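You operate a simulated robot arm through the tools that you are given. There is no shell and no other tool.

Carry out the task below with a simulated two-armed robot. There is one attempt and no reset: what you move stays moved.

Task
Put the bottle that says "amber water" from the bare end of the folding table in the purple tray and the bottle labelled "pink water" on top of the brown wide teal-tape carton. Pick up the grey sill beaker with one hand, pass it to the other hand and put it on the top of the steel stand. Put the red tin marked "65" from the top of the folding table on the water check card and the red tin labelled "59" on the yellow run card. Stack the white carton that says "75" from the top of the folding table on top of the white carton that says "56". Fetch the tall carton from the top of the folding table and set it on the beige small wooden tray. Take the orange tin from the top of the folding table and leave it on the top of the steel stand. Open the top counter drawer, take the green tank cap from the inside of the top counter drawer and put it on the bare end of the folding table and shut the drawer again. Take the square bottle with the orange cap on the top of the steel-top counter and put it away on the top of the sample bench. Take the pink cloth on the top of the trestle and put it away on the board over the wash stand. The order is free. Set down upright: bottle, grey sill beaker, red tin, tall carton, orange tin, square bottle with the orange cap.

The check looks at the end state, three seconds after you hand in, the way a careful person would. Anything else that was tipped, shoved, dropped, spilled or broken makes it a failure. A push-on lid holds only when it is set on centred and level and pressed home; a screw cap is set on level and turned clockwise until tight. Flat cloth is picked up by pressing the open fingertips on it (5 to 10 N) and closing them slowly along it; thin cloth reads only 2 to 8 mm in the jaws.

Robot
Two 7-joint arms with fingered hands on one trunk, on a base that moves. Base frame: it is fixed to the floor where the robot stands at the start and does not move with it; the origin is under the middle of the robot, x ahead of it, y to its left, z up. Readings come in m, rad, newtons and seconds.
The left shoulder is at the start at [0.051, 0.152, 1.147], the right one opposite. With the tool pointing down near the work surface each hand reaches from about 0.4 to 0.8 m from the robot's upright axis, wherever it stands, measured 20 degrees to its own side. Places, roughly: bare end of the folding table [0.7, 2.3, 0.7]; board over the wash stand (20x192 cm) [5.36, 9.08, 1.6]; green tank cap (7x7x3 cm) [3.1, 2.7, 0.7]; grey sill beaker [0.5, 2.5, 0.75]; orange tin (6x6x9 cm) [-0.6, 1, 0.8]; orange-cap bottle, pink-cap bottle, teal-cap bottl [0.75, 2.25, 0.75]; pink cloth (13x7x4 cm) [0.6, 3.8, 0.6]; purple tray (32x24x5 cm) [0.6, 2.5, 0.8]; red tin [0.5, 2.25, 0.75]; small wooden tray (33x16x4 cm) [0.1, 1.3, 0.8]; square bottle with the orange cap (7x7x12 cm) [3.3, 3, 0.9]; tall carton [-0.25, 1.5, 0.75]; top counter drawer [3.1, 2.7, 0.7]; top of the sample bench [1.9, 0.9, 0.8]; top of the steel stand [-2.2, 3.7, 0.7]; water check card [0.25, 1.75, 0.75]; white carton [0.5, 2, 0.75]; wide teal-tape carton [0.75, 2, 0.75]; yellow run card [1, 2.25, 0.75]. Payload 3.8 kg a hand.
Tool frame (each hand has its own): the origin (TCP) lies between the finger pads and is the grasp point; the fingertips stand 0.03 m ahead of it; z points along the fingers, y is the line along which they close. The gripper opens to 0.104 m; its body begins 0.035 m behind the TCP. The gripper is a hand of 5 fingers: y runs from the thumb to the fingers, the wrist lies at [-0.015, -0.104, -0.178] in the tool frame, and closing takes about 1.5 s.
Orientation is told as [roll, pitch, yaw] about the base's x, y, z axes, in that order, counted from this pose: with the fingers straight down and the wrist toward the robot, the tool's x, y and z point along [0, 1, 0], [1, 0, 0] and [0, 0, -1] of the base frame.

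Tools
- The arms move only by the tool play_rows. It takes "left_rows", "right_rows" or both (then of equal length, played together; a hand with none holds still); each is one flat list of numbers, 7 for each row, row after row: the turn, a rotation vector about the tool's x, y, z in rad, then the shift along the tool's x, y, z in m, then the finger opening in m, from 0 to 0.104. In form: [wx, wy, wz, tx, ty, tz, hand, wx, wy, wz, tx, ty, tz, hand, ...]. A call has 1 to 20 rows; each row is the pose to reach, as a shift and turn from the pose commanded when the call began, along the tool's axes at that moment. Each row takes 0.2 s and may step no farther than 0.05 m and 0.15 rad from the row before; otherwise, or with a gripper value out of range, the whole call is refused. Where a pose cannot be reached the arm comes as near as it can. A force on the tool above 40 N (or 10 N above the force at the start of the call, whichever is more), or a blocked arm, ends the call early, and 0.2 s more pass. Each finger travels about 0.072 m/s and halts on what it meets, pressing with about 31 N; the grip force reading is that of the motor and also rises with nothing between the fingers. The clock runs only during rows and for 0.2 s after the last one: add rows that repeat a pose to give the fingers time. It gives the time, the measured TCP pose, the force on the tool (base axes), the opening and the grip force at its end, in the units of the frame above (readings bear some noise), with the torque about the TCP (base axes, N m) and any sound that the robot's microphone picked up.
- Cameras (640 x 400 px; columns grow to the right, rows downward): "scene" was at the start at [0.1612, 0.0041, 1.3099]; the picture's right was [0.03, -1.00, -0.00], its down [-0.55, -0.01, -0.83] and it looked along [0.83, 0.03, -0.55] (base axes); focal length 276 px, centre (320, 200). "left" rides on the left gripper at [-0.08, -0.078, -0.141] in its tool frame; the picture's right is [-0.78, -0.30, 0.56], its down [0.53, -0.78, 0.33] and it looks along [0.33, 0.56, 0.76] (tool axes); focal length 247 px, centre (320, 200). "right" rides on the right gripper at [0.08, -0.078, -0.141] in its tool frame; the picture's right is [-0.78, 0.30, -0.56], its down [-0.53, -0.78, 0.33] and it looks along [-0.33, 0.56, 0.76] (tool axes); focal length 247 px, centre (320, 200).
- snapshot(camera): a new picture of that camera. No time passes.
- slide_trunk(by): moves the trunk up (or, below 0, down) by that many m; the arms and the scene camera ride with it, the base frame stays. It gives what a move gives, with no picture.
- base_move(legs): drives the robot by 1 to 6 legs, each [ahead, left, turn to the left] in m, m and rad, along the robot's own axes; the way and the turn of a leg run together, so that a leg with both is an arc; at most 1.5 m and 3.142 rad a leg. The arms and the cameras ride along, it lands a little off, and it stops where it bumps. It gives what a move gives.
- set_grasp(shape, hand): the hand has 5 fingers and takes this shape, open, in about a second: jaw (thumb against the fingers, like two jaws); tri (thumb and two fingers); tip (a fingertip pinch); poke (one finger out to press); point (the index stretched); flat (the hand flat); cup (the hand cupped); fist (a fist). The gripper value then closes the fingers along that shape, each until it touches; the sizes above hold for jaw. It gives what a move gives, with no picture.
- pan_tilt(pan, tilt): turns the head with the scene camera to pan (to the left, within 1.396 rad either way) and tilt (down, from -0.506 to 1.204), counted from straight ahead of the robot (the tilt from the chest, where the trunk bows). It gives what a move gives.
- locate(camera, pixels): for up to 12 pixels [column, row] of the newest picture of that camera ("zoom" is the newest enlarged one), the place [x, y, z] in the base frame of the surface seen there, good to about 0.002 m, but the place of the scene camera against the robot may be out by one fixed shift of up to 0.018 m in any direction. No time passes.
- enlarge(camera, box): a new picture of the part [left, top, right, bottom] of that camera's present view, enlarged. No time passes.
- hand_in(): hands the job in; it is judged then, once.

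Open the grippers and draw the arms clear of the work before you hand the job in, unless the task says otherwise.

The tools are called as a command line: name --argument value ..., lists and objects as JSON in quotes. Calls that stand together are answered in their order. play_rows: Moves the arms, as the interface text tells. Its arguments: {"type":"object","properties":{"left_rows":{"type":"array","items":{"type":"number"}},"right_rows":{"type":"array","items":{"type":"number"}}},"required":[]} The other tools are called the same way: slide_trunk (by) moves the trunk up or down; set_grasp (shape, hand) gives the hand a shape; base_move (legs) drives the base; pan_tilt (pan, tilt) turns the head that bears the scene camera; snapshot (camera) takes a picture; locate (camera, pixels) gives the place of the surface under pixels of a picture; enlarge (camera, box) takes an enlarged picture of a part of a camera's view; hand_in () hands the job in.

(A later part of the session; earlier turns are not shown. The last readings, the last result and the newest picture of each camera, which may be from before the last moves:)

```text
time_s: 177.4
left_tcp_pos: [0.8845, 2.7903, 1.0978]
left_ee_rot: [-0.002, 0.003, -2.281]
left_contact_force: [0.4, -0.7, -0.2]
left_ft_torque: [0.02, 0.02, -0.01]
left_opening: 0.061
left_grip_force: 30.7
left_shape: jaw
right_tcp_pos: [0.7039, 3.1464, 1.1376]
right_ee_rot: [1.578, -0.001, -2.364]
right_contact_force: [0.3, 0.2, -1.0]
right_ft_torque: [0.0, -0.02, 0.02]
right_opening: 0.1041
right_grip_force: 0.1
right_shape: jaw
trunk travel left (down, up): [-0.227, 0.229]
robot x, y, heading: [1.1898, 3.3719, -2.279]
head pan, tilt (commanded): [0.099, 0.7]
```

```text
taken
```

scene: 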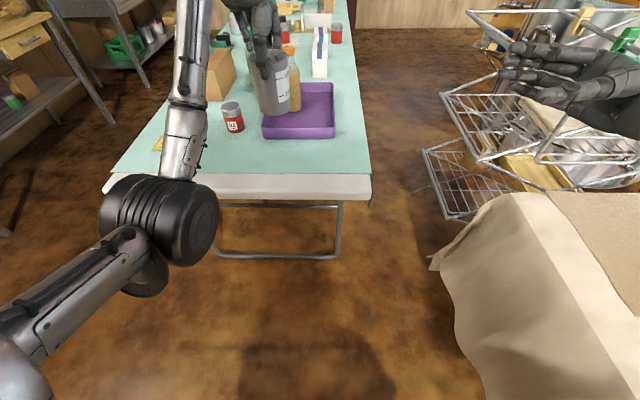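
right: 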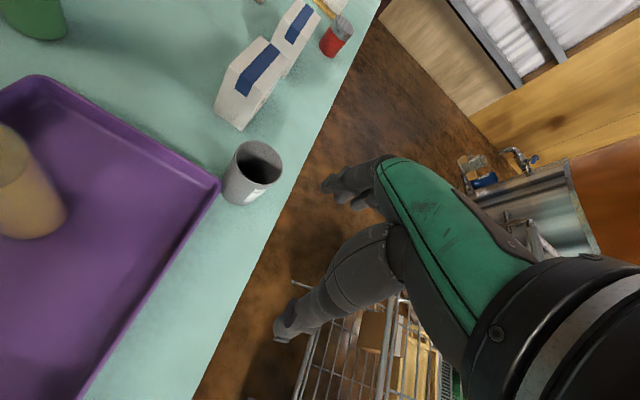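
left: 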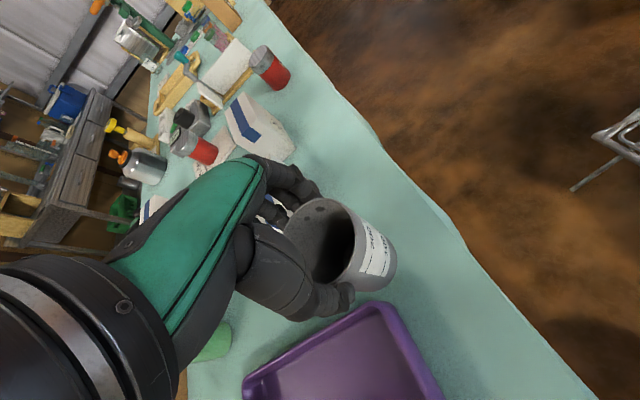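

I bring the beaker in front of me (left hand to fwd 0.50, right 0.05) while lowering the right hand to grasp height.

play_rows --left_rows '[0, 0, 0, -0.034, -0.024, 0, 0, 0, 0, 0, -0.068, -0.048, 0, 0, 0, 0, 0, -0.102, -0.072, 0, 0, 0, 0, 0, -0.136, -0.096, 0, 0, 0, 0, 0, -0.17, -0.12, 0, 0, 0, 0, 0, -0.203, -0.143, 0, 0, 0, 0, 0, -0.203, -0.143, 0, 0]' --right_rows '[0, 0, 0, -0.03, 0, 0, 0.104, 0, 0, 0, -0.06, 0, 0, 0.104, 0, 0, 0, -0.09, 0, 0, 0.104, 0, 0, 0, -0.116, 0, 0, 0.104, 0, 0, 0, -0.116, 0, 0, 0.104, 0, 0, 0, -0.116, 0, 0, 0.104, 0, 0, 0, -0.116, 0, 0, 0.104]'

snapshot --camera "scene"

snapshot --camera "right"

```text
time_s: 179.1
left_tcp_pos: [0.8029, 3.0147, 1.0775]
left_ee_rot: [-0.001, 0.003, -2.281]
left_contact_force: [0.2, -0.2, -0.8]
left_ft_torque: [0.01, 0.0, 0.0]
left_opening: 0.0608
left_grip_force: 31.3
left_shape: jaw
left hand out of reach, approached as far as the arm can: row 4, 5, 6, 7
right_tcp_pos: [0.7032, 3.1468, 1.0221]
right_ee_rot: [1.579, -0.001, -2.366]
right_contact_force: [0.2, 0.6, -0.4]
right_ft_torque: [0.03, -0.01, 0.02]
right_opening: 0.1039
right_grip_force: 0.0
right_shape: jaw
trunk travel left (down, up): [-0.227, 0.229]
robot x, y, heading: [1.1863, 3.3759, -2.285]
head pan, tilt (commanded): [0.099, 0.7]
```

```text
taken
```

scene: 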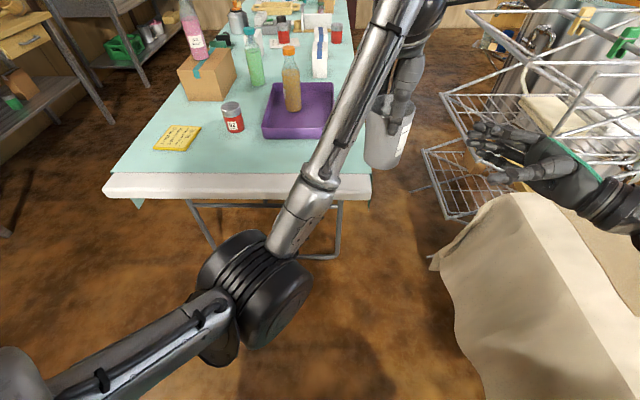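

```text
taken
```

right: 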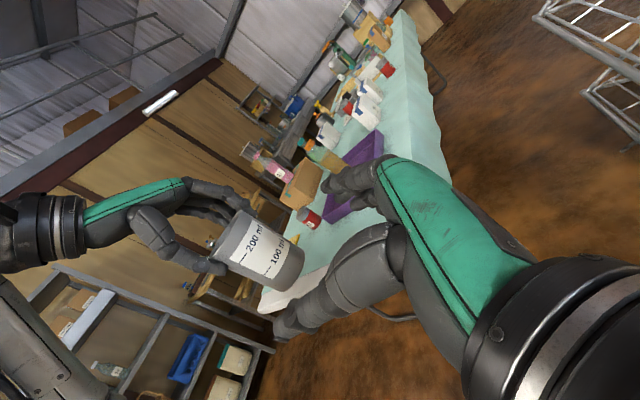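

Both hands are near. I verify the beaker's position with the right camera before approaching.

locate --camera "right" --pixels '[[265, 250], [298, 270], [240, 235], [280, 285], [300, 250]]'

locate --camera "scene" --pixels '[[385, 165], [385, 130], [470, 155], [500, 175]]'

```text
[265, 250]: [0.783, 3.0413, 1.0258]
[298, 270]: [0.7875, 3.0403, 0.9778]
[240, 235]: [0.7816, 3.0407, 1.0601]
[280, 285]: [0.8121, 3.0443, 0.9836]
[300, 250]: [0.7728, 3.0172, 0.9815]
```

```text
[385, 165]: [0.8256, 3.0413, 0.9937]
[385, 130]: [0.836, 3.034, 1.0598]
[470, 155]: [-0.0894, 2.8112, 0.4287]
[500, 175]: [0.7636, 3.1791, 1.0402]
```

Geometry agrees (axis ≈(0.803,3.015), bottom ≈0.97). I move the right hand in around the lower half of the beaker.

play_rows --right_rows '[0, 0, 0, -0.025, 0.0213, 0, 0.104, 0, 0, 0, -0.025, 0.0213, 0.04, 0.104, 0, 0, 0, -0.025, 0.0213, 0.08, 0.104, 0, 0, 0, -0.025, 0.0213, 0.11, 0.104, 0, 0, 0, -0.025, 0.0213, 0.135, 0.104, 0, 0, 0, -0.025, 0.0213, 0.15, 0.104, 0, 0, 0, -0.025, 0.0213, 0.158, 0.104, 0, 0, 0, -0.025, 0.0213, 0.158, 0.104]'

snapshot --camera "scene"

enlarge --camera "scene" --box '[310, 60, 510, 220]'

snapshot --camera "right"

```text
time_s: 180.8
left_tcp_pos: [0.8023, 3.016, 1.0773]
left_ee_rot: [0.0, 0.004, -2.282]
left_contact_force: [0.1, -0.2, -0.4]
left_ft_torque: [0.01, -0.03, 0.01]
left_opening: 0.0612
left_grip_force: 30.8
left_shape: jaw
right_tcp_pos: [0.7993, 3.0186, 1.0003]
right_ee_rot: [1.578, -0.002, -2.364]
right_contact_force: [0.1, -0.7, 0.2]
right_ft_torque: [-0.01, 0.0, 0.0]
right_opening: 0.104
right_grip_force: 0.1
right_shape: jaw
trunk travel left (down, up): [-0.227, 0.229]
robot x, y, heading: [1.1885, 3.3782, -2.279]
head pan, tilt (commanded): [0.099, 0.7]
```

```text
taken
```

scene: 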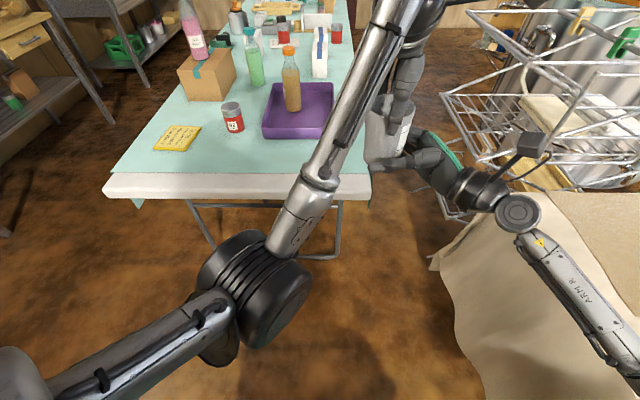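

```text
2.50 times, centred on (410, 140) of scene
```

zoom: 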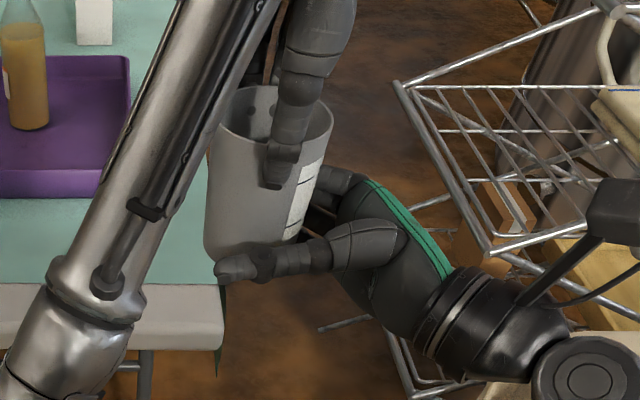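

```text
taken
```

right: 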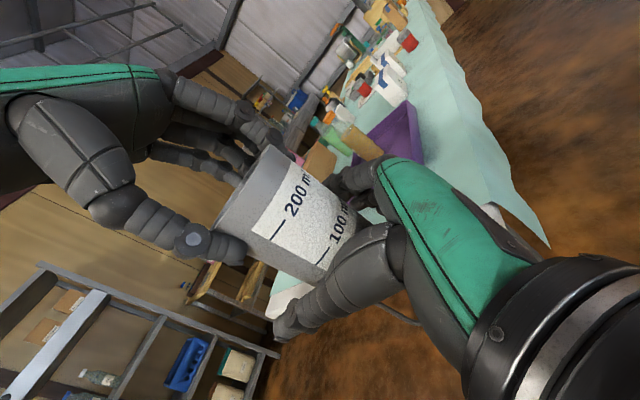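

The lower half of the beaker is between the right thumb and fingers. I raise the right hand 1 cm and close it.

play_rows --right_rows '[0, 0, 0, 0.01, 0, 0.004, 0.104, 0, 0, 0, 0.01, 0, 0.004, 0.09, 0, 0, 0, 0.01, 0, 0.004, 0.078, 0, 0, 0, 0.01, 0, 0.004, 0.068, 0, 0, 0, 0.01, 0, 0.004, 0.058, 0, 0, 0, 0.01, 0, 0.004, 0.045, 0, 0, 0, 0.01, 0, 0.004, 0.03, 0, 0, 0, 0.01, 0, 0.004, 0.015, 0, 0, 0, 0.01, 0, 0.004, 0.0, 0, 0, 0, 0.01, 0, 0.004, 0.0]'

snapshot --camera "right"

```text
time_s: 183.1
left_tcp_pos: [0.8032, 3.0158, 1.0768]
left_ee_rot: [-0.001, 0.002, -2.282]
left_contact_force: [-2.7, 1.0, 1.1]
left_ft_torque: [0.07, 0.06, 0.0]
left_opening: 0.0605
left_grip_force: 30.9
left_shape: jaw
right_tcp_pos: [0.8013, 3.0159, 1.0085]
right_ee_rot: [1.579, 0.0, -2.365]
right_contact_force: [2.7, -1.9, -0.6]
right_ft_torque: [-0.01, 0.11, -0.03]
right_opening: 0.0477
right_grip_force: 31.7
right_shape: jaw
trunk travel left (down, up): [-0.227, 0.229]
robot x, y, heading: [1.1898, 3.379, -2.279]
head pan, tilt (commanded): [0.099, 0.7]
```

```text
taken
```

right: 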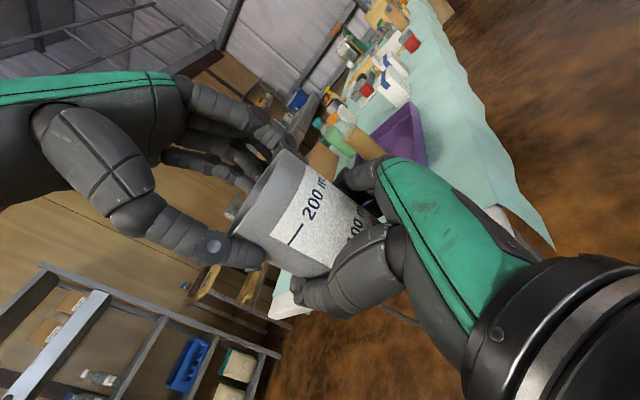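

Both hands hold the beaker. Now I open the left hand and lift it clear upward.

play_rows --left_rows '[0, 0, 0, 0, 0, 0, 0.05, 0, 0, 0, 0, 0, 0, 0.07, 0, 0, 0, 0, 0, 0, 0.09, 0, 0, 0, 0, 0, 0, 0.104, 0, 0, 0, 0, 0, 0, 0.104, 0, 0, 0, 0, 0, -0.03, 0.104, 0, 0, 0, 0, 0, -0.06, 0.104, 0, 0, 0, 0, 0, -0.1, 0.104, 0, 0, 0, 0, 0, -0.13, 0.104, 0, 0, 0, 0, 0, -0.13, 0.104]'

snapshot --camera "right"

snapshot --camera "scene"

```text
time_s: 185.2
left_tcp_pos: [0.7856, 3.0157, 1.2141]
left_ee_rot: [-0.008, -0.047, -2.313]
left_contact_force: [-0.4, 0.2, -0.2]
left_ft_torque: [-0.02, -0.01, -0.03]
left_opening: 0.104
left_grip_force: 0.0
left_shape: jaw
left hand out of reach, approached as far as the arm can: row 6, 7, 8, 9
right_tcp_pos: [0.8015, 3.0155, 1.0094]
right_ee_rot: [1.578, 0.001, -2.364]
right_contact_force: [0.1, 0.7, -0.6]
right_ft_torque: [0.0, -0.02, 0.02]
right_opening: 0.0476
right_grip_force: 31.1
right_shape: jaw
trunk travel left (down, up): [-0.227, 0.229]
robot x, y, heading: [1.1878, 3.3751, -2.281]
head pan, tilt (commanded): [0.099, 0.7]
```

```text
taken
```

right: 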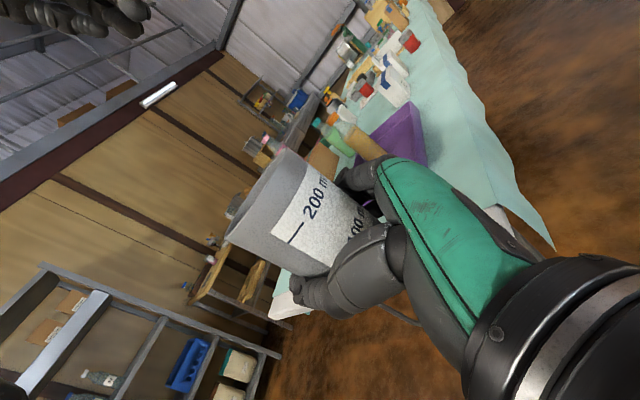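

```text
taken
```

scene: 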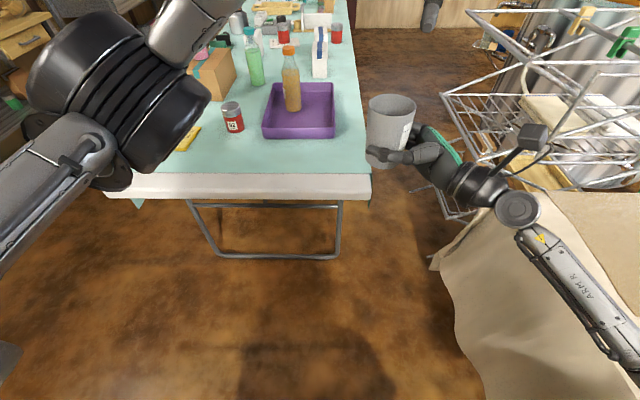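

Hand-over done: the right hand holds the beaker upright. I bring the left hand back to its own side.

play_rows --left_rows '[0.02, 0, -0.01, 0.04, -0.01, 0, 0.104, 0.04, 0, -0.02, 0.08, -0.01, 0, 0.104, 0.047, 0, -0.03, 0.12, -0.01, 0, 0.104, 0.047, 0, -0.03, 0.16, 0, 0.02, 0.104, 0.047, 0, -0.03, 0.2, 0, 0.04, 0.104, 0.047, 0, -0.03, 0.24, 0, 0.06, 0.104, 0.047, 0, -0.03, 0.27, 0, 0.08, 0.104, 0.047, 0, -0.03, 0.27, 0, 0.08, 0.104]'

snapshot --camera "scene"

```text
time_s: 187.1
left_tcp_pos: [1.0094, 2.838, 1.1273]
left_ee_rot: [0.002, 0.05, -2.25]
left_contact_force: [0.0, 0.0, 0.3]
left_ft_torque: [0.01, -0.01, 0.02]
left_opening: 0.1038
left_grip_force: 0.0
left_shape: jaw
right_tcp_pos: [0.8009, 3.0142, 1.0094]
right_ee_rot: [1.577, -0.002, -2.365]
right_contact_force: [-0.3, 0.2, -1.1]
right_ft_torque: [0.02, -0.01, 0.02]
right_opening: 0.0476
right_grip_force: 31.0
right_shape: jaw
trunk travel left (down, up): [-0.227, 0.229]
robot x, y, heading: [1.1902, 3.3788, -2.281]
head pan, tilt (commanded): [0.099, 0.7]
```

```text
taken
```

scene: 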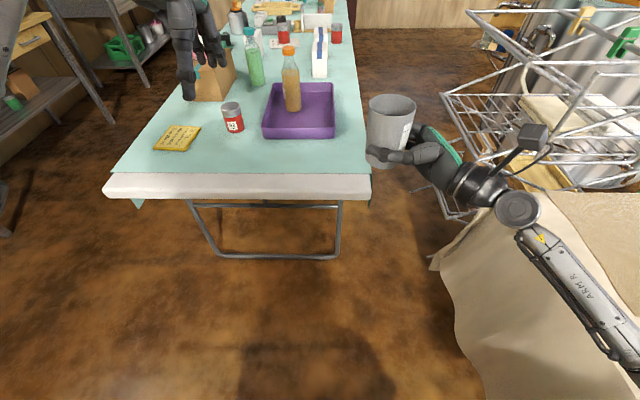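

Left hand is back on its side. I look right and behind for the route round the trestle to the steel stand.

pan_tilt --pan -1.35 --tilt 0.45

snapshot --camera "scene"

locate --camera "scene" --pixels '[[100, 200], [200, 180], [300, 200], [350, 150], [280, 120], [400, 120], [450, 180], [150, 300], [120, 120], [200, 250], [330, 120], [480, 260]]'

```text
time_s: 188.6
left_tcp_pos: [1.0087, 2.8372, 1.1262]
left_ee_rot: [0.001, 0.052, -2.252]
left_contact_force: [-0.9, 0.8, 0.0]
left_ft_torque: [-0.04, 0.0, 0.0]
left_opening: 0.1039
left_grip_force: 0.0
left_shape: jaw
right_tcp_pos: [0.8013, 3.0166, 1.0093]
right_ee_rot: [1.578, 0.0, -2.365]
right_contact_force: [0.2, 0.4, -0.4]
right_ft_torque: [0.03, -0.01, -0.05]
right_opening: 0.0476
right_grip_force: 30.5
right_shape: jaw
trunk travel left (down, up): [-0.227, 0.229]
robot x, y, heading: [1.188, 3.3775, -2.279]
head pan, tilt (commanded): [-1.349, 0.45]
```

```text
taken
```

scene: 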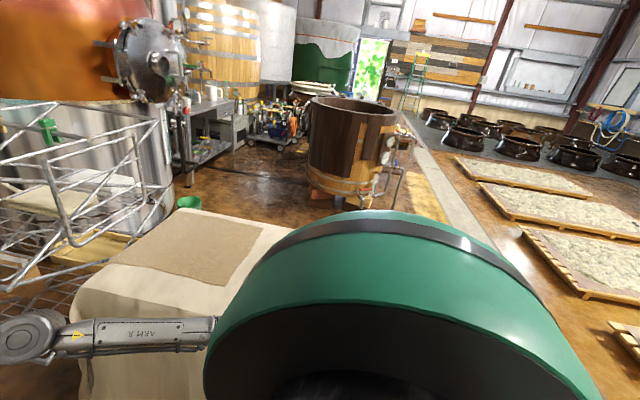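

```text
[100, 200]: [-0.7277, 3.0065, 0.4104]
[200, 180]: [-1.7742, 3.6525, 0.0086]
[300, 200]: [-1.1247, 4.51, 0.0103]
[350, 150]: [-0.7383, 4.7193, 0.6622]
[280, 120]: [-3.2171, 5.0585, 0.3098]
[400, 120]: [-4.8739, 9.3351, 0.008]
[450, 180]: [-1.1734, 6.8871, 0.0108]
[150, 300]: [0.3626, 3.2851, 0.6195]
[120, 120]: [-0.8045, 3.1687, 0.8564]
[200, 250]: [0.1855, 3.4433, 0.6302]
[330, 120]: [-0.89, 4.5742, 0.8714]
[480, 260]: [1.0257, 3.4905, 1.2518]
```

I see the steel stand at (210,130), floor clear in front of it near (-1.77,3.65). I turn right in place to view the trestle's end and the route.

base_move --legs '[[0.05, 0.1, -1.3]]'

pan_tilt --pan -0.5 --tilt 0.5

snapshot --camera "scene"

locate --camera "scene" --pixels '[[300, 250], [200, 250], [150, 300], [250, 180], [350, 200], [400, 260], [120, 200], [300, 350], [100, 150], [450, 330], [220, 150], [60, 280]]'

```text
time_s: 192.2
left_tcp_pos: [0.5963, 3.3112, 1.128]
left_ee_rot: [0.0, 0.05, 2.723]
left_contact_force: [-0.3, -0.3, 0.3]
left_ft_torque: [-0.01, 0.03, -0.01]
left_opening: 0.1041
left_grip_force: 0.1
left_shape: jaw
right_tcp_pos: [0.7124, 3.5574, 1.0095]
right_ee_rot: [1.577, 0.0, 2.608]
right_contact_force: [-0.4, -0.5, -1.0]
right_ft_torque: [0.02, -0.03, 0.03]
right_opening: 0.0473
right_grip_force: 31.1
right_shape: jaw
trunk travel left (down, up): [-0.227, 0.229]
robot x, y, heading: [1.1612, 3.2765, 2.696]
head pan, tilt (commanded): [-1.349, 0.45]
```

```text
time_s: 193.4
left_tcp_pos: [0.5951, 3.3113, 1.1275]
left_ee_rot: [0.0, 0.051, 2.722]
left_contact_force: [0.1, -0.5, -0.6]
left_ft_torque: [0.0, 0.02, -0.02]
left_opening: 0.104
left_grip_force: 0.0
left_shape: jaw
right_tcp_pos: [0.7128, 3.556, 1.0094]
right_ee_rot: [1.579, 0.001, 2.609]
right_contact_force: [-0.3, -0.1, -0.7]
right_ft_torque: [-0.01, 0.01, 0.03]
right_opening: 0.0473
right_grip_force: 30.5
right_shape: jaw
trunk travel left (down, up): [-0.227, 0.229]
robot x, y, heading: [1.1622, 3.2743, 2.693]
head pan, tilt (commanded): [-0.499, 0.499]
```

```text
taken
```

scene: 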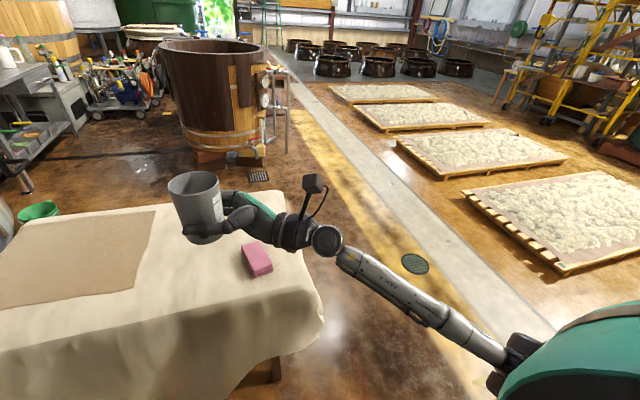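

```text
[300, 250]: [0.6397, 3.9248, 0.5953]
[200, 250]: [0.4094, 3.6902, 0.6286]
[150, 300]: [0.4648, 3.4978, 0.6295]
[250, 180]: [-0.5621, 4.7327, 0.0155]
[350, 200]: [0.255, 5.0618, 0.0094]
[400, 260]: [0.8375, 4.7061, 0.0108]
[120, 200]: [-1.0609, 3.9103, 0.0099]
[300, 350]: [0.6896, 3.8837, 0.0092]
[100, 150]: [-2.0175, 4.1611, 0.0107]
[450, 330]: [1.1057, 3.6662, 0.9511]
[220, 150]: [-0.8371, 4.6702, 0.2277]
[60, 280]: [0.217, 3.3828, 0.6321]
```

The trestle's right end is near (0.8,3.77); route is clear around it. I drive round its end and turn toward the stand.

base_move --legs '[[0.4, -0.85, 0], [1.05, 0.2, 0], [0, 0, 0.7]]'

pan_tilt --pan 0.0 --tilt 0.45

snapshot --camera "scene"

locate --camera "scene" --pixels '[[320, 250], [250, 200], [300, 150], [350, 150], [400, 180], [200, 230], [450, 250], [320, 120], [250, 130], [150, 200], [320, 330], [500, 200]]'

```text
time_s: 205.2
left_tcp_pos: [-0.3135, 4.1567, 1.1265]
left_ee_rot: [0.0, 0.051, -2.866]
left_contact_force: [-0.2, 0.3, -0.5]
left_ft_torque: [-0.02, -0.05, -0.04]
left_opening: 0.1041
left_grip_force: 0.1
left_shape: jaw
right_tcp_pos: [-0.3777, 4.4216, 1.0086]
right_ee_rot: [1.577, 0.0, -2.983]
right_contact_force: [0.4, -0.2, -0.8]
right_ft_torque: [-0.03, -0.02, -0.02]
right_opening: 0.0475
right_grip_force: 30.5
right_shape: jaw
trunk travel left (down, up): [-0.227, 0.229]
robot x, y, heading: [0.1463, 4.4916, -2.896]
head pan, tilt (commanded): [-0.499, 0.499]
```

```text
time_s: 206.2
left_tcp_pos: [-0.3146, 4.156, 1.1267]
left_ee_rot: [-0.001, 0.051, -2.866]
left_contact_force: [-0.6, -0.4, 0.6]
left_ft_torque: [-0.03, -0.03, 0.01]
left_opening: 0.1041
left_grip_force: 0.0
left_shape: jaw
right_tcp_pos: [-0.378, 4.4215, 1.009]
right_ee_rot: [1.578, -0.002, -2.982]
right_contact_force: [0.3, 0.4, -0.7]
right_ft_torque: [0.02, -0.02, -0.01]
right_opening: 0.0475
right_grip_force: 31.2
right_shape: jaw
trunk travel left (down, up): [-0.227, 0.229]
robot x, y, heading: [0.145, 4.4921, -2.894]
head pan, tilt (commanded): [0.0, 0.45]
```

```text
taken
```

scene: 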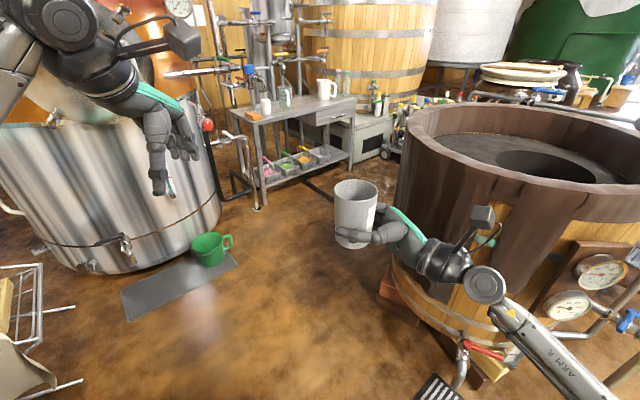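

```text
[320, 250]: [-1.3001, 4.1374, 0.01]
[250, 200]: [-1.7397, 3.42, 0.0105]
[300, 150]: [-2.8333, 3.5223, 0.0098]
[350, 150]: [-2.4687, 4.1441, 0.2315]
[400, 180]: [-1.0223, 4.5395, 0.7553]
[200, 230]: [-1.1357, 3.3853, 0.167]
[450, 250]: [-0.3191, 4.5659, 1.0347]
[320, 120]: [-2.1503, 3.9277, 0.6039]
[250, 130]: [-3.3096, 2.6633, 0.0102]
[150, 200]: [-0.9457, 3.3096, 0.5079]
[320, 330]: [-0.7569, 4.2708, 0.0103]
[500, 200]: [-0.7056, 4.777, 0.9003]
```

The steel stand is at (295,115), with bottles and a mug at its back; its front is free. I locate its top's edges and items.

enlarge --camera "scene" --box '[210, 50, 390, 200]'

locate --camera "scene" --pixels '[[257, 121], [235, 110], [354, 101], [300, 113], [310, 103], [330, 97], [265, 108], [286, 98], [327, 88], [298, 107], [340, 103], [280, 115]]'

```text
2.67 times, centred on (300, 125) of scene
```

zoom: 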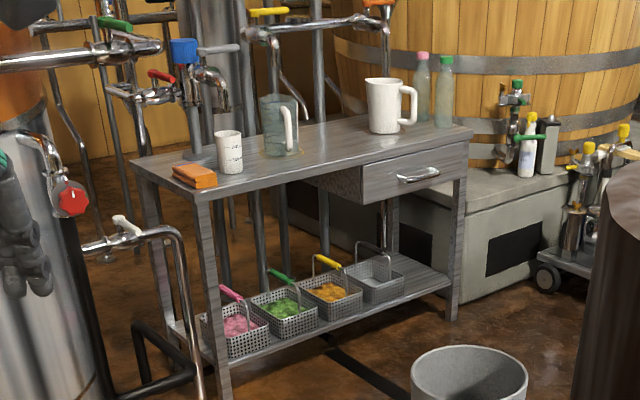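

```text
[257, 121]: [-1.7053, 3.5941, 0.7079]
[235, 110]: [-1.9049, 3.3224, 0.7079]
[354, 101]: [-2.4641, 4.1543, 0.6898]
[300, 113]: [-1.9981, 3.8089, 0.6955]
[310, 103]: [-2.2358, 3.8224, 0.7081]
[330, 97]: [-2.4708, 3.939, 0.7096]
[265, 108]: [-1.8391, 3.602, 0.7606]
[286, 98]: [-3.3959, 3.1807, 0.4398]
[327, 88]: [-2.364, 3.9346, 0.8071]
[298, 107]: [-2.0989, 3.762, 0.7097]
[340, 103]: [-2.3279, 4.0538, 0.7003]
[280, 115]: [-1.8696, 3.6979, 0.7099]
```

Stand frame: near-left corner (-1.705,3.594), edge direction (-0.805,0.593), free top around (-2.1..-2.25, 3.75..3.85). I drive through the corridor between the still and the vat.

base_move --legs '[[0.838, 0.275, 0], [0.64, -0.12, 0]]'

snapshot --camera "scene"

pan_tilt --pan -0.7 --tilt 0.45

snapshot --camera "scene"

locate --camera "scene" --pixels '[[200, 250], [250, 200], [300, 220], [300, 150], [350, 180], [200, 150], [400, 250], [150, 220]]'

```text
time_s: 212.1
left_tcp_pos: [-1.2096, 3.6715, 1.1265]
left_ee_rot: [0.007, 0.057, -2.84]
left_contact_force: [0.1, 0.8, 0.3]
left_ft_torque: [-0.01, -0.01, -0.04]
left_opening: 0.1038
left_grip_force: 0.0
left_shape: jaw
right_tcp_pos: [-1.2843, 3.9391, 1.0108]
right_ee_rot: [1.581, -0.005, -2.968]
right_contact_force: [-0.9, 0.6, -1.1]
right_ft_torque: [-0.02, 0.01, 0.03]
right_opening: 0.0474
right_grip_force: 30.3
right_shape: jaw
trunk travel left (down, up): [-0.227, 0.229]
robot x, y, heading: [-0.7642, 4.0147, -2.88]
head pan, tilt (commanded): [0.0, 0.45]
stopped in leg 2: the robot was blocked; the commanded pose is now the measured one
```

```text
taken
```

scene: 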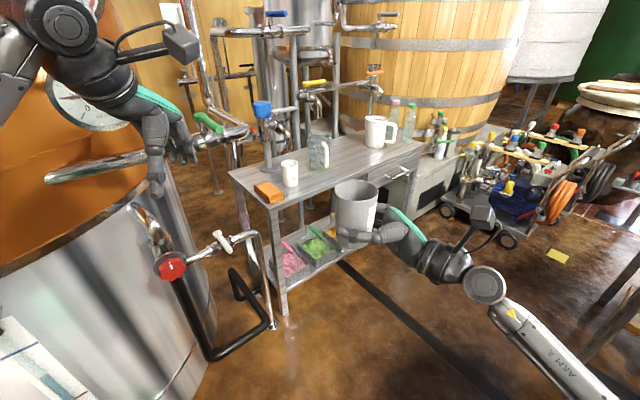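

```text
time_s: 213.2
left_tcp_pos: [-1.2105, 3.6738, 1.1264]
left_ee_rot: [0.007, 0.055, -2.844]
left_contact_force: [0.4, 0.8, 0.6]
left_ft_torque: [-0.03, 0.03, 0.01]
left_opening: 0.1037
left_grip_force: 0.1
left_shape: jaw
right_tcp_pos: [-1.2816, 3.9405, 1.0129]
right_ee_rot: [1.581, -0.006, -2.969]
right_contact_force: [-0.7, -0.5, 0.2]
right_ft_torque: [-0.03, -0.02, -0.01]
right_opening: 0.0477
right_grip_force: 31.3
right_shape: jaw
trunk travel left (down, up): [-0.227, 0.229]
robot x, y, heading: [-0.7629, 4.0122, -2.879]
head pan, tilt (commanded): [-0.7, 0.45]
```

```text
taken
```

scene: 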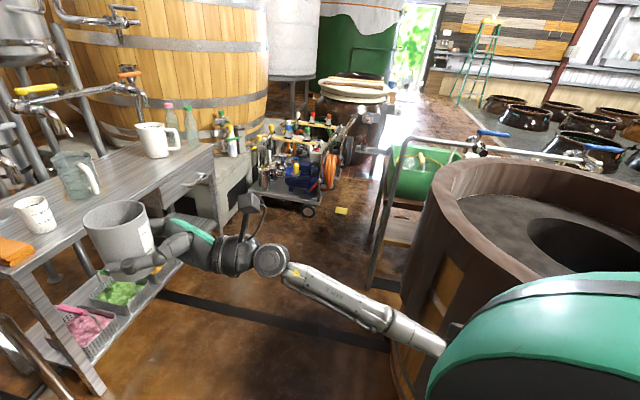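

```text
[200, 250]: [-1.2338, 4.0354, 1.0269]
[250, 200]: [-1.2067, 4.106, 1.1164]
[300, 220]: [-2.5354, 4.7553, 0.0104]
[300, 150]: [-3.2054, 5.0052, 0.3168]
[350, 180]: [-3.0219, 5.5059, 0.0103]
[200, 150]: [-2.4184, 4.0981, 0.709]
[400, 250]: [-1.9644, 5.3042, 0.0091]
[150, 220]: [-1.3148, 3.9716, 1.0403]
```

My right elbow has touched the vat's rim at (435,340). I look to the left side to see how much I can shift that way.

base_move --legs '[[-0.03, 0.04, 0]]'

pan_tilt --pan 0.5 --tilt 0.6

snapshot --camera "scene"

locate --camera "scene" --pixels '[[330, 190], [400, 160], [430, 250], [460, 200], [380, 280], [300, 300], [200, 300], [330, 300], [250, 200], [150, 350], [480, 240], [440, 60]]'

```text
time_s: 214.1
left_tcp_pos: [-1.1799, 3.6349, 1.122]
left_ee_rot: [0.003, 0.065, -2.842]
left_contact_force: [0.0, -0.5, 0.6]
left_ft_torque: [0.02, -0.01, -0.03]
left_opening: 0.1041
left_grip_force: 0.0
left_shape: jaw
right_tcp_pos: [-1.2501, 3.9038, 1.0079]
right_ee_rot: [1.578, 0.0, -2.969]
right_contact_force: [-0.3, -0.9, 0.2]
right_ft_torque: [-0.03, -0.03, 0.01]
right_opening: 0.0475
right_grip_force: 30.5
right_shape: jaw
trunk travel left (down, up): [-0.227, 0.229]
robot x, y, heading: [-0.725, 3.9809, -2.878]
head pan, tilt (commanded): [-0.7, 0.45]
```

```text
time_s: 215.5
left_tcp_pos: [-1.1787, 3.6357, 1.1215]
left_ee_rot: [0.004, 0.065, -2.843]
left_contact_force: [-0.1, 0.8, 0.1]
left_ft_torque: [0.01, 0.01, 0.0]
left_opening: 0.104
left_grip_force: 0.0
left_shape: jaw
right_tcp_pos: [-1.2499, 3.9043, 1.0092]
right_ee_rot: [1.576, 0.0, -2.969]
right_contact_force: [0.0, -0.7, -0.8]
right_ft_torque: [-0.01, 0.02, -0.02]
right_opening: 0.0473
right_grip_force: 30.5
right_shape: jaw
trunk travel left (down, up): [-0.227, 0.229]
robot x, y, heading: [-0.7251, 3.985, -2.881]
head pan, tilt (commanded): [0.499, 0.6]
```

```text
taken
```

scene: 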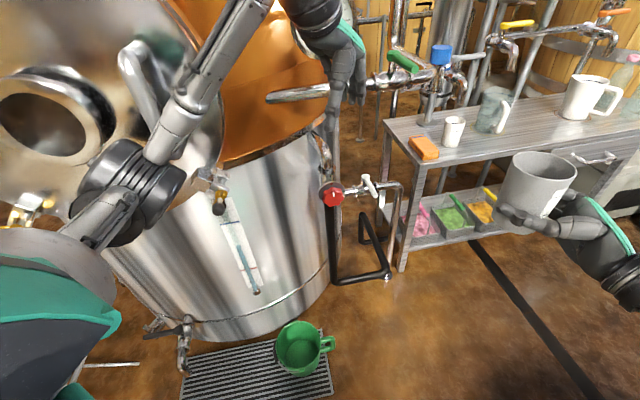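

```text
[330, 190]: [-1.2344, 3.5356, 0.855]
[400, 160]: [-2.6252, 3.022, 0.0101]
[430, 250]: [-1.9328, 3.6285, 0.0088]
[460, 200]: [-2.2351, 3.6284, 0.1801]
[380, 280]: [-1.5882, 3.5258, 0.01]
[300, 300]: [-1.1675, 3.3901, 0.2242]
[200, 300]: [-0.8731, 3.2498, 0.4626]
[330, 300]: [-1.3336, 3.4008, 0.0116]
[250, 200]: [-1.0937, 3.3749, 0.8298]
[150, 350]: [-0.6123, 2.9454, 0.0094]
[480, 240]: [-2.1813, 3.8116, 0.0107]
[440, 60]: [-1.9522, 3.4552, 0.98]
```

I check the left elbow's clearance to the still.

locate --camera "scene" --pixels '[[130, 190], [100, 210], [160, 215], [150, 150], [40, 120], [80, 150], [140, 70], [200, 100], [300, 15], [30, 220]]'

```text
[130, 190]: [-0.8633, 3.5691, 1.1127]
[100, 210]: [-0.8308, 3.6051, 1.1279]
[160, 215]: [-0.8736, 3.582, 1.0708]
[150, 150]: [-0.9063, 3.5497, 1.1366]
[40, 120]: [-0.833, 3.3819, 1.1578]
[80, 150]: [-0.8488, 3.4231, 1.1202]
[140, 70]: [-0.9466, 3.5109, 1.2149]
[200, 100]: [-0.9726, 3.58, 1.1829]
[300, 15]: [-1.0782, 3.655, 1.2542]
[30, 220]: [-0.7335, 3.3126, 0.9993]
```

Both elbows are tight here. I raise the trunk 22 cm so the right arm passes above the vat rim, and verify heights.

slide_trunk --by 0.22

pan_tilt --pan -0.8 --tilt 0.7

snapshot --camera "scene"

locate --camera "scene" --pixels '[[420, 140], [440, 160], [460, 110], [500, 90], [300, 200], [350, 230], [380, 250], [250, 180], [400, 300], [330, 120]]'

```text
time_s: 217.8
left_tcp_pos: [-1.1786, 3.6364, 1.341]
left_ee_rot: [0.003, 0.066, -2.843]
left_contact_force: [0.6, -0.3, -0.2]
left_ft_torque: [0.03, -0.02, 0.0]
left_opening: 0.104
left_grip_force: 0.1
left_shape: jaw
right_tcp_pos: [-1.2488, 3.9037, 1.2295]
right_ee_rot: [1.576, 0.001, -2.967]
right_contact_force: [-0.9, 0.4, 0.2]
right_ft_torque: [0.04, 0.03, -0.04]
right_opening: 0.0474
right_grip_force: 30.7
right_shape: jaw
trunk travel left (down, up): [-0.447, 0.009]
robot x, y, heading: [-0.7227, 3.9846, -2.883]
head pan, tilt (commanded): [0.499, 0.6]
```

```text
time_s: 219.3
left_tcp_pos: [-1.1791, 3.6352, 1.3423]
left_ee_rot: [0.003, 0.066, -2.843]
left_contact_force: [-0.3, 0.7, 0.3]
left_ft_torque: [-0.03, -0.05, -0.03]
left_opening: 0.1041
left_grip_force: 0.0
left_shape: jaw
right_tcp_pos: [-1.2491, 3.9037, 1.228]
right_ee_rot: [1.575, 0.0, -2.97]
right_contact_force: [0.2, 0.1, -0.9]
right_ft_torque: [-0.02, -0.03, -0.01]
right_opening: 0.0474
right_grip_force: 31.1
right_shape: jaw
trunk travel left (down, up): [-0.447, 0.009]
robot x, y, heading: [-0.7251, 3.9827, -2.88]
head pan, tilt (commanded): [-0.799, 0.7]
```

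```text
taken
```

scene: 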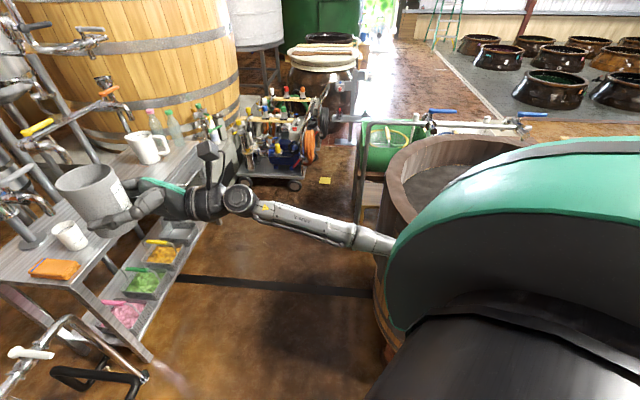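

```text
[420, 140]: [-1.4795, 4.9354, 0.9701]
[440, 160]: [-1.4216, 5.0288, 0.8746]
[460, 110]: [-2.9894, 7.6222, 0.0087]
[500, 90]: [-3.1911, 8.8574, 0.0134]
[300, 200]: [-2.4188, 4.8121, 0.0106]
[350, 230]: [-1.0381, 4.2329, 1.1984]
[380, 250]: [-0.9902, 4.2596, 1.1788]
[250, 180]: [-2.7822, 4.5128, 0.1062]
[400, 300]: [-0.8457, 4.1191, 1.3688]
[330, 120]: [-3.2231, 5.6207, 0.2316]
```

The right elbow (z≈1.15+) now clears the vat rim (0.97). I shift right a little, then drive on to the stand and turn to face it.

base_move --legs '[[0, -0.12, 0], [0.5, -0.1, 0], [0.48, -0.27, 0], [0, 0, 0.675]]'

pan_tilt --pan 0.0 --tilt 0.7

snapshot --camera "scene"

```text
time_s: 227.7
left_tcp_pos: [-1.9396, 3.6523, 1.3419]
left_ee_rot: [0.002, 0.065, -2.172]
left_contact_force: [0.2, 0.3, 0.2]
left_ft_torque: [0.0, 0.03, 0.0]
left_opening: 0.104
left_grip_force: 0.0
left_shape: jaw
right_tcp_pos: [-2.161, 3.8176, 1.2284]
right_ee_rot: [1.577, 0.001, -2.298]
right_contact_force: [-0.4, -0.4, -0.3]
right_ft_torque: [0.0, 0.01, -0.01]
right_opening: 0.0476
right_grip_force: 31.4
right_shape: jaw
trunk travel left (down, up): [-0.447, 0.009]
robot x, y, heading: [-1.797, 4.2088, -2.213]
head pan, tilt (commanded): [-0.799, 0.7]
```

```text
time_s: 228.8
left_tcp_pos: [-1.9382, 3.6518, 1.3414]
left_ee_rot: [0.004, 0.065, -2.172]
left_contact_force: [0.1, -0.8, -0.2]
left_ft_torque: [-0.04, 0.05, 0.0]
left_opening: 0.1039
left_grip_force: 0.0
left_shape: jaw
right_tcp_pos: [-2.1597, 3.8176, 1.2285]
right_ee_rot: [1.575, -0.001, -2.297]
right_contact_force: [0.4, 0.2, -0.1]
right_ft_torque: [-0.01, 0.02, -0.02]
right_opening: 0.0476
right_grip_force: 31.1
right_shape: jaw
trunk travel left (down, up): [-0.447, 0.009]
robot x, y, heading: [-1.7959, 4.201, -2.211]
head pan, tilt (commanded): [0.0, 0.7]
```

```text
taken
```

scene: 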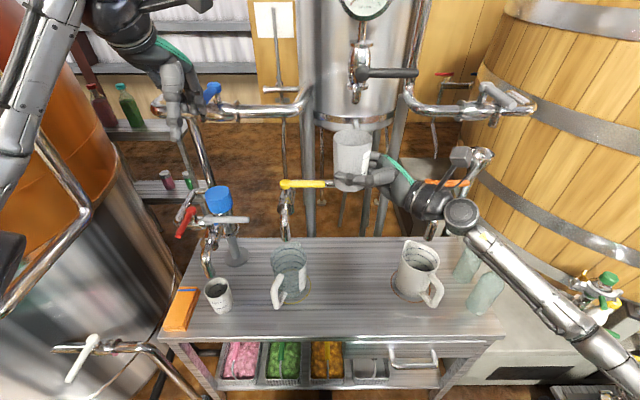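

I face the stand. I locate its free area and the neighbours (mug 288,275; pitcher 417,270).

locate --camera "scene" --pixels '[[350, 280], [345, 320], [340, 245], [288, 308], [285, 262], [415, 303], [418, 245], [165, 338], [500, 336], [225, 238], [255, 300], [475, 310]]'

```text
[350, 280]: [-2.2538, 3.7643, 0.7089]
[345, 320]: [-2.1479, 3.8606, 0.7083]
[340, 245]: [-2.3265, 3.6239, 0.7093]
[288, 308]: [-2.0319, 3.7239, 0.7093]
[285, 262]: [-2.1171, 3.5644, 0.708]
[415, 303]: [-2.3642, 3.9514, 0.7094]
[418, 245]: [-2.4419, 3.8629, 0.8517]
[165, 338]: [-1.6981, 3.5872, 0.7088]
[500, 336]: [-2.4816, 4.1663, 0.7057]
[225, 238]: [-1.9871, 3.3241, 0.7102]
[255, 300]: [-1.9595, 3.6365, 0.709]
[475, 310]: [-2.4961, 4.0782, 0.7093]
```

Free zone is a≈0.40–0.68 along the edge. I aim the beaker at (-2.18,3.782): pull the left hand back, shift the right hand 4 cm forward, then lower the trunk in stages.

play_rows --left_rows '[0, 0, 0, 0, -0.04, 0, 0.104, 0, 0, 0, 0, -0.08, 0, 0.104, 0, 0, 0, 0, -0.12, 0, 0.104, 0, 0, 0, 0, -0.15, 0, 0.104, 0, 0, 0, 0, -0.15, 0, 0.104]' --right_rows '[0, 0, 0, 0, 0.02, 0.005, 0, 0, 0, 0, 0, 0.04, 0.009, 0, 0, 0, 0, 0, 0.04, 0.009, 0, 0, 0, 0, 0, 0.04, 0.009, 0, 0, 0, 0, 0, 0.04, 0.009, 0]'

slide_trunk --by -0.3

snapshot --camera "scene"

snapshot --camera "right"

```text
time_s: 230.1
left_tcp_pos: [-1.8513, 3.7753, 1.351]
left_ee_rot: [0.004, 0.065, -2.174]
left_contact_force: [1.2, 0.3, 0.1]
left_ft_torque: [0.0, 0.0, 0.02]
left_opening: 0.104
left_grip_force: 0.0
left_shape: jaw
right_tcp_pos: [-2.1805, 3.782, 1.2277]
right_ee_rot: [1.577, 0.0, -2.298]
right_contact_force: [0.8, -0.5, 0.2]
right_ft_torque: [0.0, 0.03, 0.0]
right_opening: 0.0473
right_grip_force: 31.3
right_shape: jaw
trunk travel left (down, up): [-0.447, 0.009]
robot x, y, heading: [-1.8013, 4.2046, -2.216]
head pan, tilt (commanded): [0.0, 0.7]
```

```text
time_s: 233.1
left_tcp_pos: [-1.8533, 3.7762, 1.0521]
left_ee_rot: [0.004, 0.062, -2.172]
left_contact_force: [0.4, 0.4, 0.1]
left_ft_torque: [0.01, 0.02, 0.0]
left_opening: 0.1039
left_grip_force: 0.0
left_shape: jaw
right_tcp_pos: [-2.1814, 3.7826, 0.929]
right_ee_rot: [1.577, -0.001, -2.299]
right_contact_force: [-0.1, 0.1, -0.8]
right_ft_torque: [0.01, 0.02, 0.0]
right_opening: 0.0473
right_grip_force: 30.7
right_shape: jaw
trunk travel left (down, up): [-0.147, 0.309]
robot x, y, heading: [-1.7996, 4.2062, -2.212]
head pan, tilt (commanded): [0.0, 0.7]
```

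```text
taken
```

scene: 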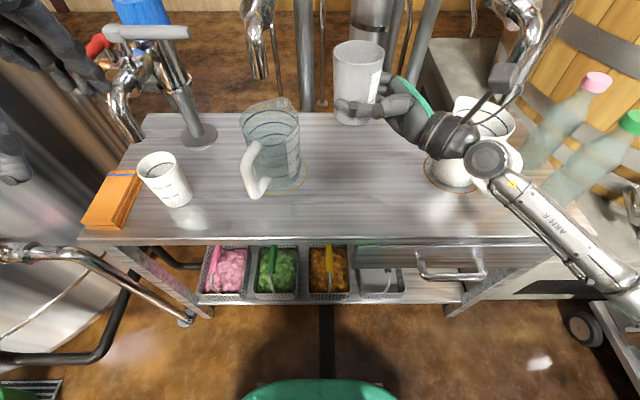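

```text
taken
```

right: 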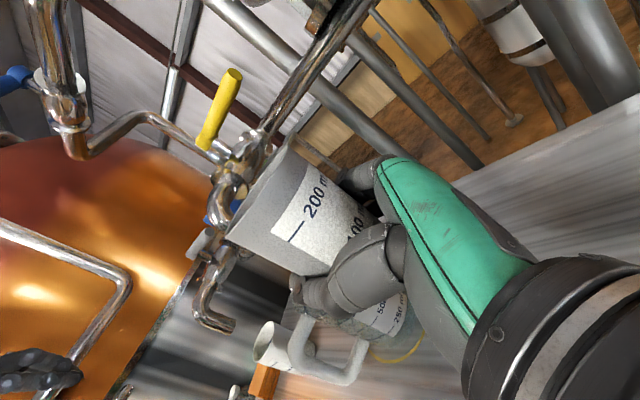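

Clearances to the mug and pitcher look fine. I lower the trunk another 14 cm and look again.

slide_trunk --by -0.13

snapshot --camera "scene"

snapshot --camera "right"

```text
time_s: 234.6
left_tcp_pos: [-1.8537, 3.7765, 0.9219]
left_ee_rot: [0.002, 0.063, -2.173]
left_contact_force: [0.2, 0.5, 0.9]
left_ft_torque: [-0.03, 0.0, -0.02]
left_opening: 0.1039
left_grip_force: 0.0
left_shape: jaw
right_tcp_pos: [-2.1801, 3.7817, 0.7997]
right_ee_rot: [1.578, -0.002, -2.298]
right_contact_force: [0.5, 0.0, -0.2]
right_ft_torque: [0.01, 0.02, 0.0]
right_opening: 0.0474
right_grip_force: 31.0
right_shape: jaw
trunk travel left (down, up): [-0.017, 0.439]
robot x, y, heading: [-1.7991, 4.2021, -2.213]
head pan, tilt (commanded): [0.0, 0.7]
```

```text
taken
```

scene: 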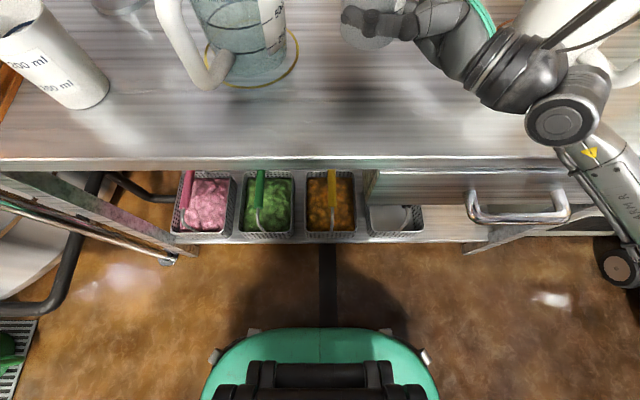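

```text
taken
```

right: 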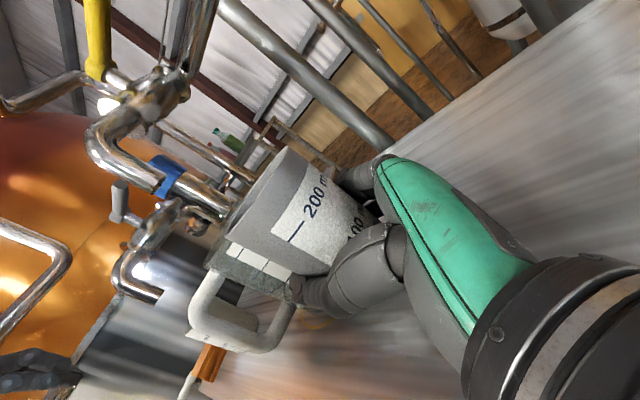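

The wrist looks close to the pitcher's handle at (600,60). I tilt up to check before going lower.

pan_tilt --pan -0.4 --tilt 0.45

snapshot --camera "scene"

locate --camera "scene" --pixels '[[360, 160], [330, 190], [300, 160], [420, 180], [390, 130], [250, 170], [400, 200], [440, 140]]'

```text
time_s: 235.5
left_tcp_pos: [-1.8536, 3.7755, 0.9213]
left_ee_rot: [0.003, 0.064, -2.171]
left_contact_force: [0.3, 0.1, 0.8]
left_ft_torque: [0.0, 0.03, -0.02]
left_opening: 0.1038
left_grip_force: 0.0
left_shape: jaw
right_tcp_pos: [-2.1802, 3.7833, 0.8]
right_ee_rot: [1.575, 0.0, -2.299]
right_contact_force: [-0.8, 0.8, -0.5]
right_ft_torque: [0.0, -0.01, -0.04]
right_opening: 0.0475
right_grip_force: 30.7
right_shape: jaw
trunk travel left (down, up): [-0.017, 0.439]
robot x, y, heading: [-1.8021, 4.2033, -2.212]
head pan, tilt (commanded): [-0.4, 0.45]
```

```text
taken
```

scene: 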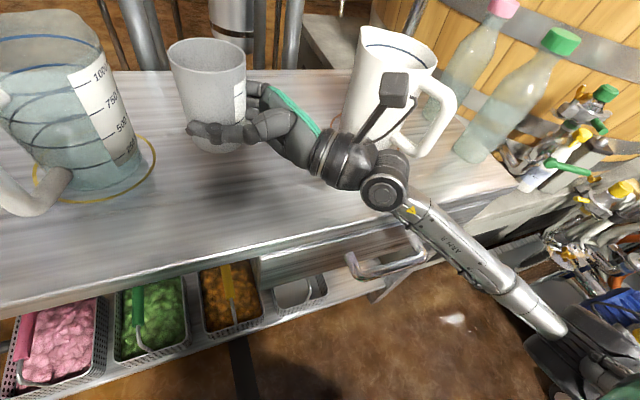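

```text
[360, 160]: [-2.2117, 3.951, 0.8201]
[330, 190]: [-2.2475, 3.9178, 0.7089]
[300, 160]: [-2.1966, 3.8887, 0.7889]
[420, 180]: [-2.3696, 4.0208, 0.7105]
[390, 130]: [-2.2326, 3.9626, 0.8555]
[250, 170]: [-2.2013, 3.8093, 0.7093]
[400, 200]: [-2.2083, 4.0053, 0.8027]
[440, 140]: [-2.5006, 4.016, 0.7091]
```

The pitcher is well behind the hand. I lower the beaker with the arm to just above the top, then to contact.

play_rows --right_rows '[0, 0, 0, -0.02, 0, 0, 0, 0, 0, 0, -0.04, 0, 0, 0, 0, 0, 0, -0.05, 0, 0, 0, 0, 0, 0, -0.054, 0, 0, 0, 0, 0, 0, -0.056, 0, 0, 0, 0, 0, 0, -0.056, 0, 0, 0]'

enlarge --camera "scene" --box '[140, 20, 380, 210]'

```text
time_s: 236.9
left_tcp_pos: [-1.85, 3.7777, 0.9238]
left_ee_rot: [0.0, 0.057, -2.173]
left_contact_force: [-0.7, -0.6, 0.5]
left_ft_torque: [0.01, 0.04, 0.04]
left_opening: 0.1035
left_grip_force: 0.1
left_shape: jaw
right_tcp_pos: [-2.178, 3.782, 0.7555]
right_ee_rot: [1.579, -0.024, -2.303]
right_contact_force: [4.6, -2.2, 7.3]
right_ft_torque: [0.22, 0.29, -0.05]
right_opening: 0.0473
right_grip_force: 31.2
right_shape: jaw
trunk travel left (down, up): [-0.017, 0.439]
robot x, y, heading: [-1.8003, 4.2049, -2.215]
head pan, tilt (commanded): [-0.4, 0.45]
```

```text
2.11 times, centred on (260, 115) of scene
```

zoom: 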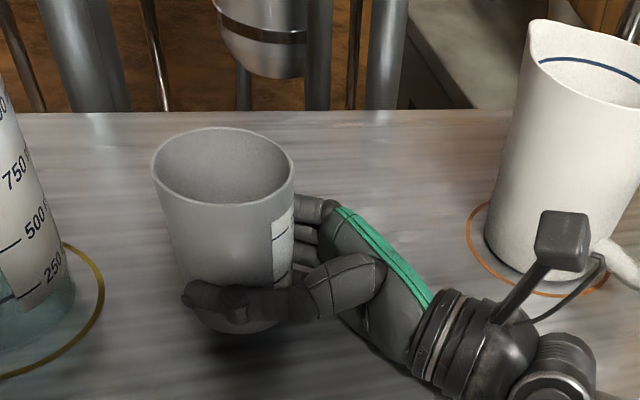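

The hand's heel touches the stand before the beaker does. I lift 3 cm, turn the hand clockwise 0.36 rad and come 3 cm nearer so the wrist hangs off the stand's edge.

play_rows --right_rows '[0, 0, 0, 0.03, 0, 0, 0, -0.12, 0, 0, 0.03, -0.01, 0, 0, -0.24, 0, 0, 0.03, -0.02, 0, 0, -0.36, 0, 0, 0.03, -0.03, 0, 0, -0.36, 0, 0, 0.03, -0.03, 0, 0]'

snapshot --camera "scene"

```text
time_s: 238.1
left_tcp_pos: [-1.8532, 3.7749, 0.921]
left_ee_rot: [0.005, 0.066, -2.174]
left_contact_force: [0.6, 0.5, -0.2]
left_ft_torque: [-0.06, 0.05, 0.02]
left_opening: 0.1038
left_grip_force: 0.1
left_shape: jaw
right_tcp_pos: [-2.1595, 3.8043, 0.7704]
right_ee_rot: [1.576, 0.003, -2.659]
right_contact_force: [0.5, -0.4, -0.8]
right_ft_torque: [-0.03, -0.01, -0.03]
right_opening: 0.0473
right_grip_force: 31.2
right_shape: jaw
trunk travel left (down, up): [-0.017, 0.439]
robot x, y, heading: [-1.8013, 4.204, -2.216]
head pan, tilt (commanded): [-0.4, 0.45]
```

```text
taken
```

scene: 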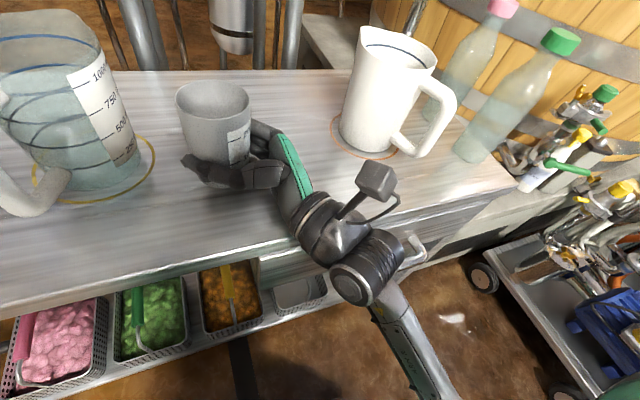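

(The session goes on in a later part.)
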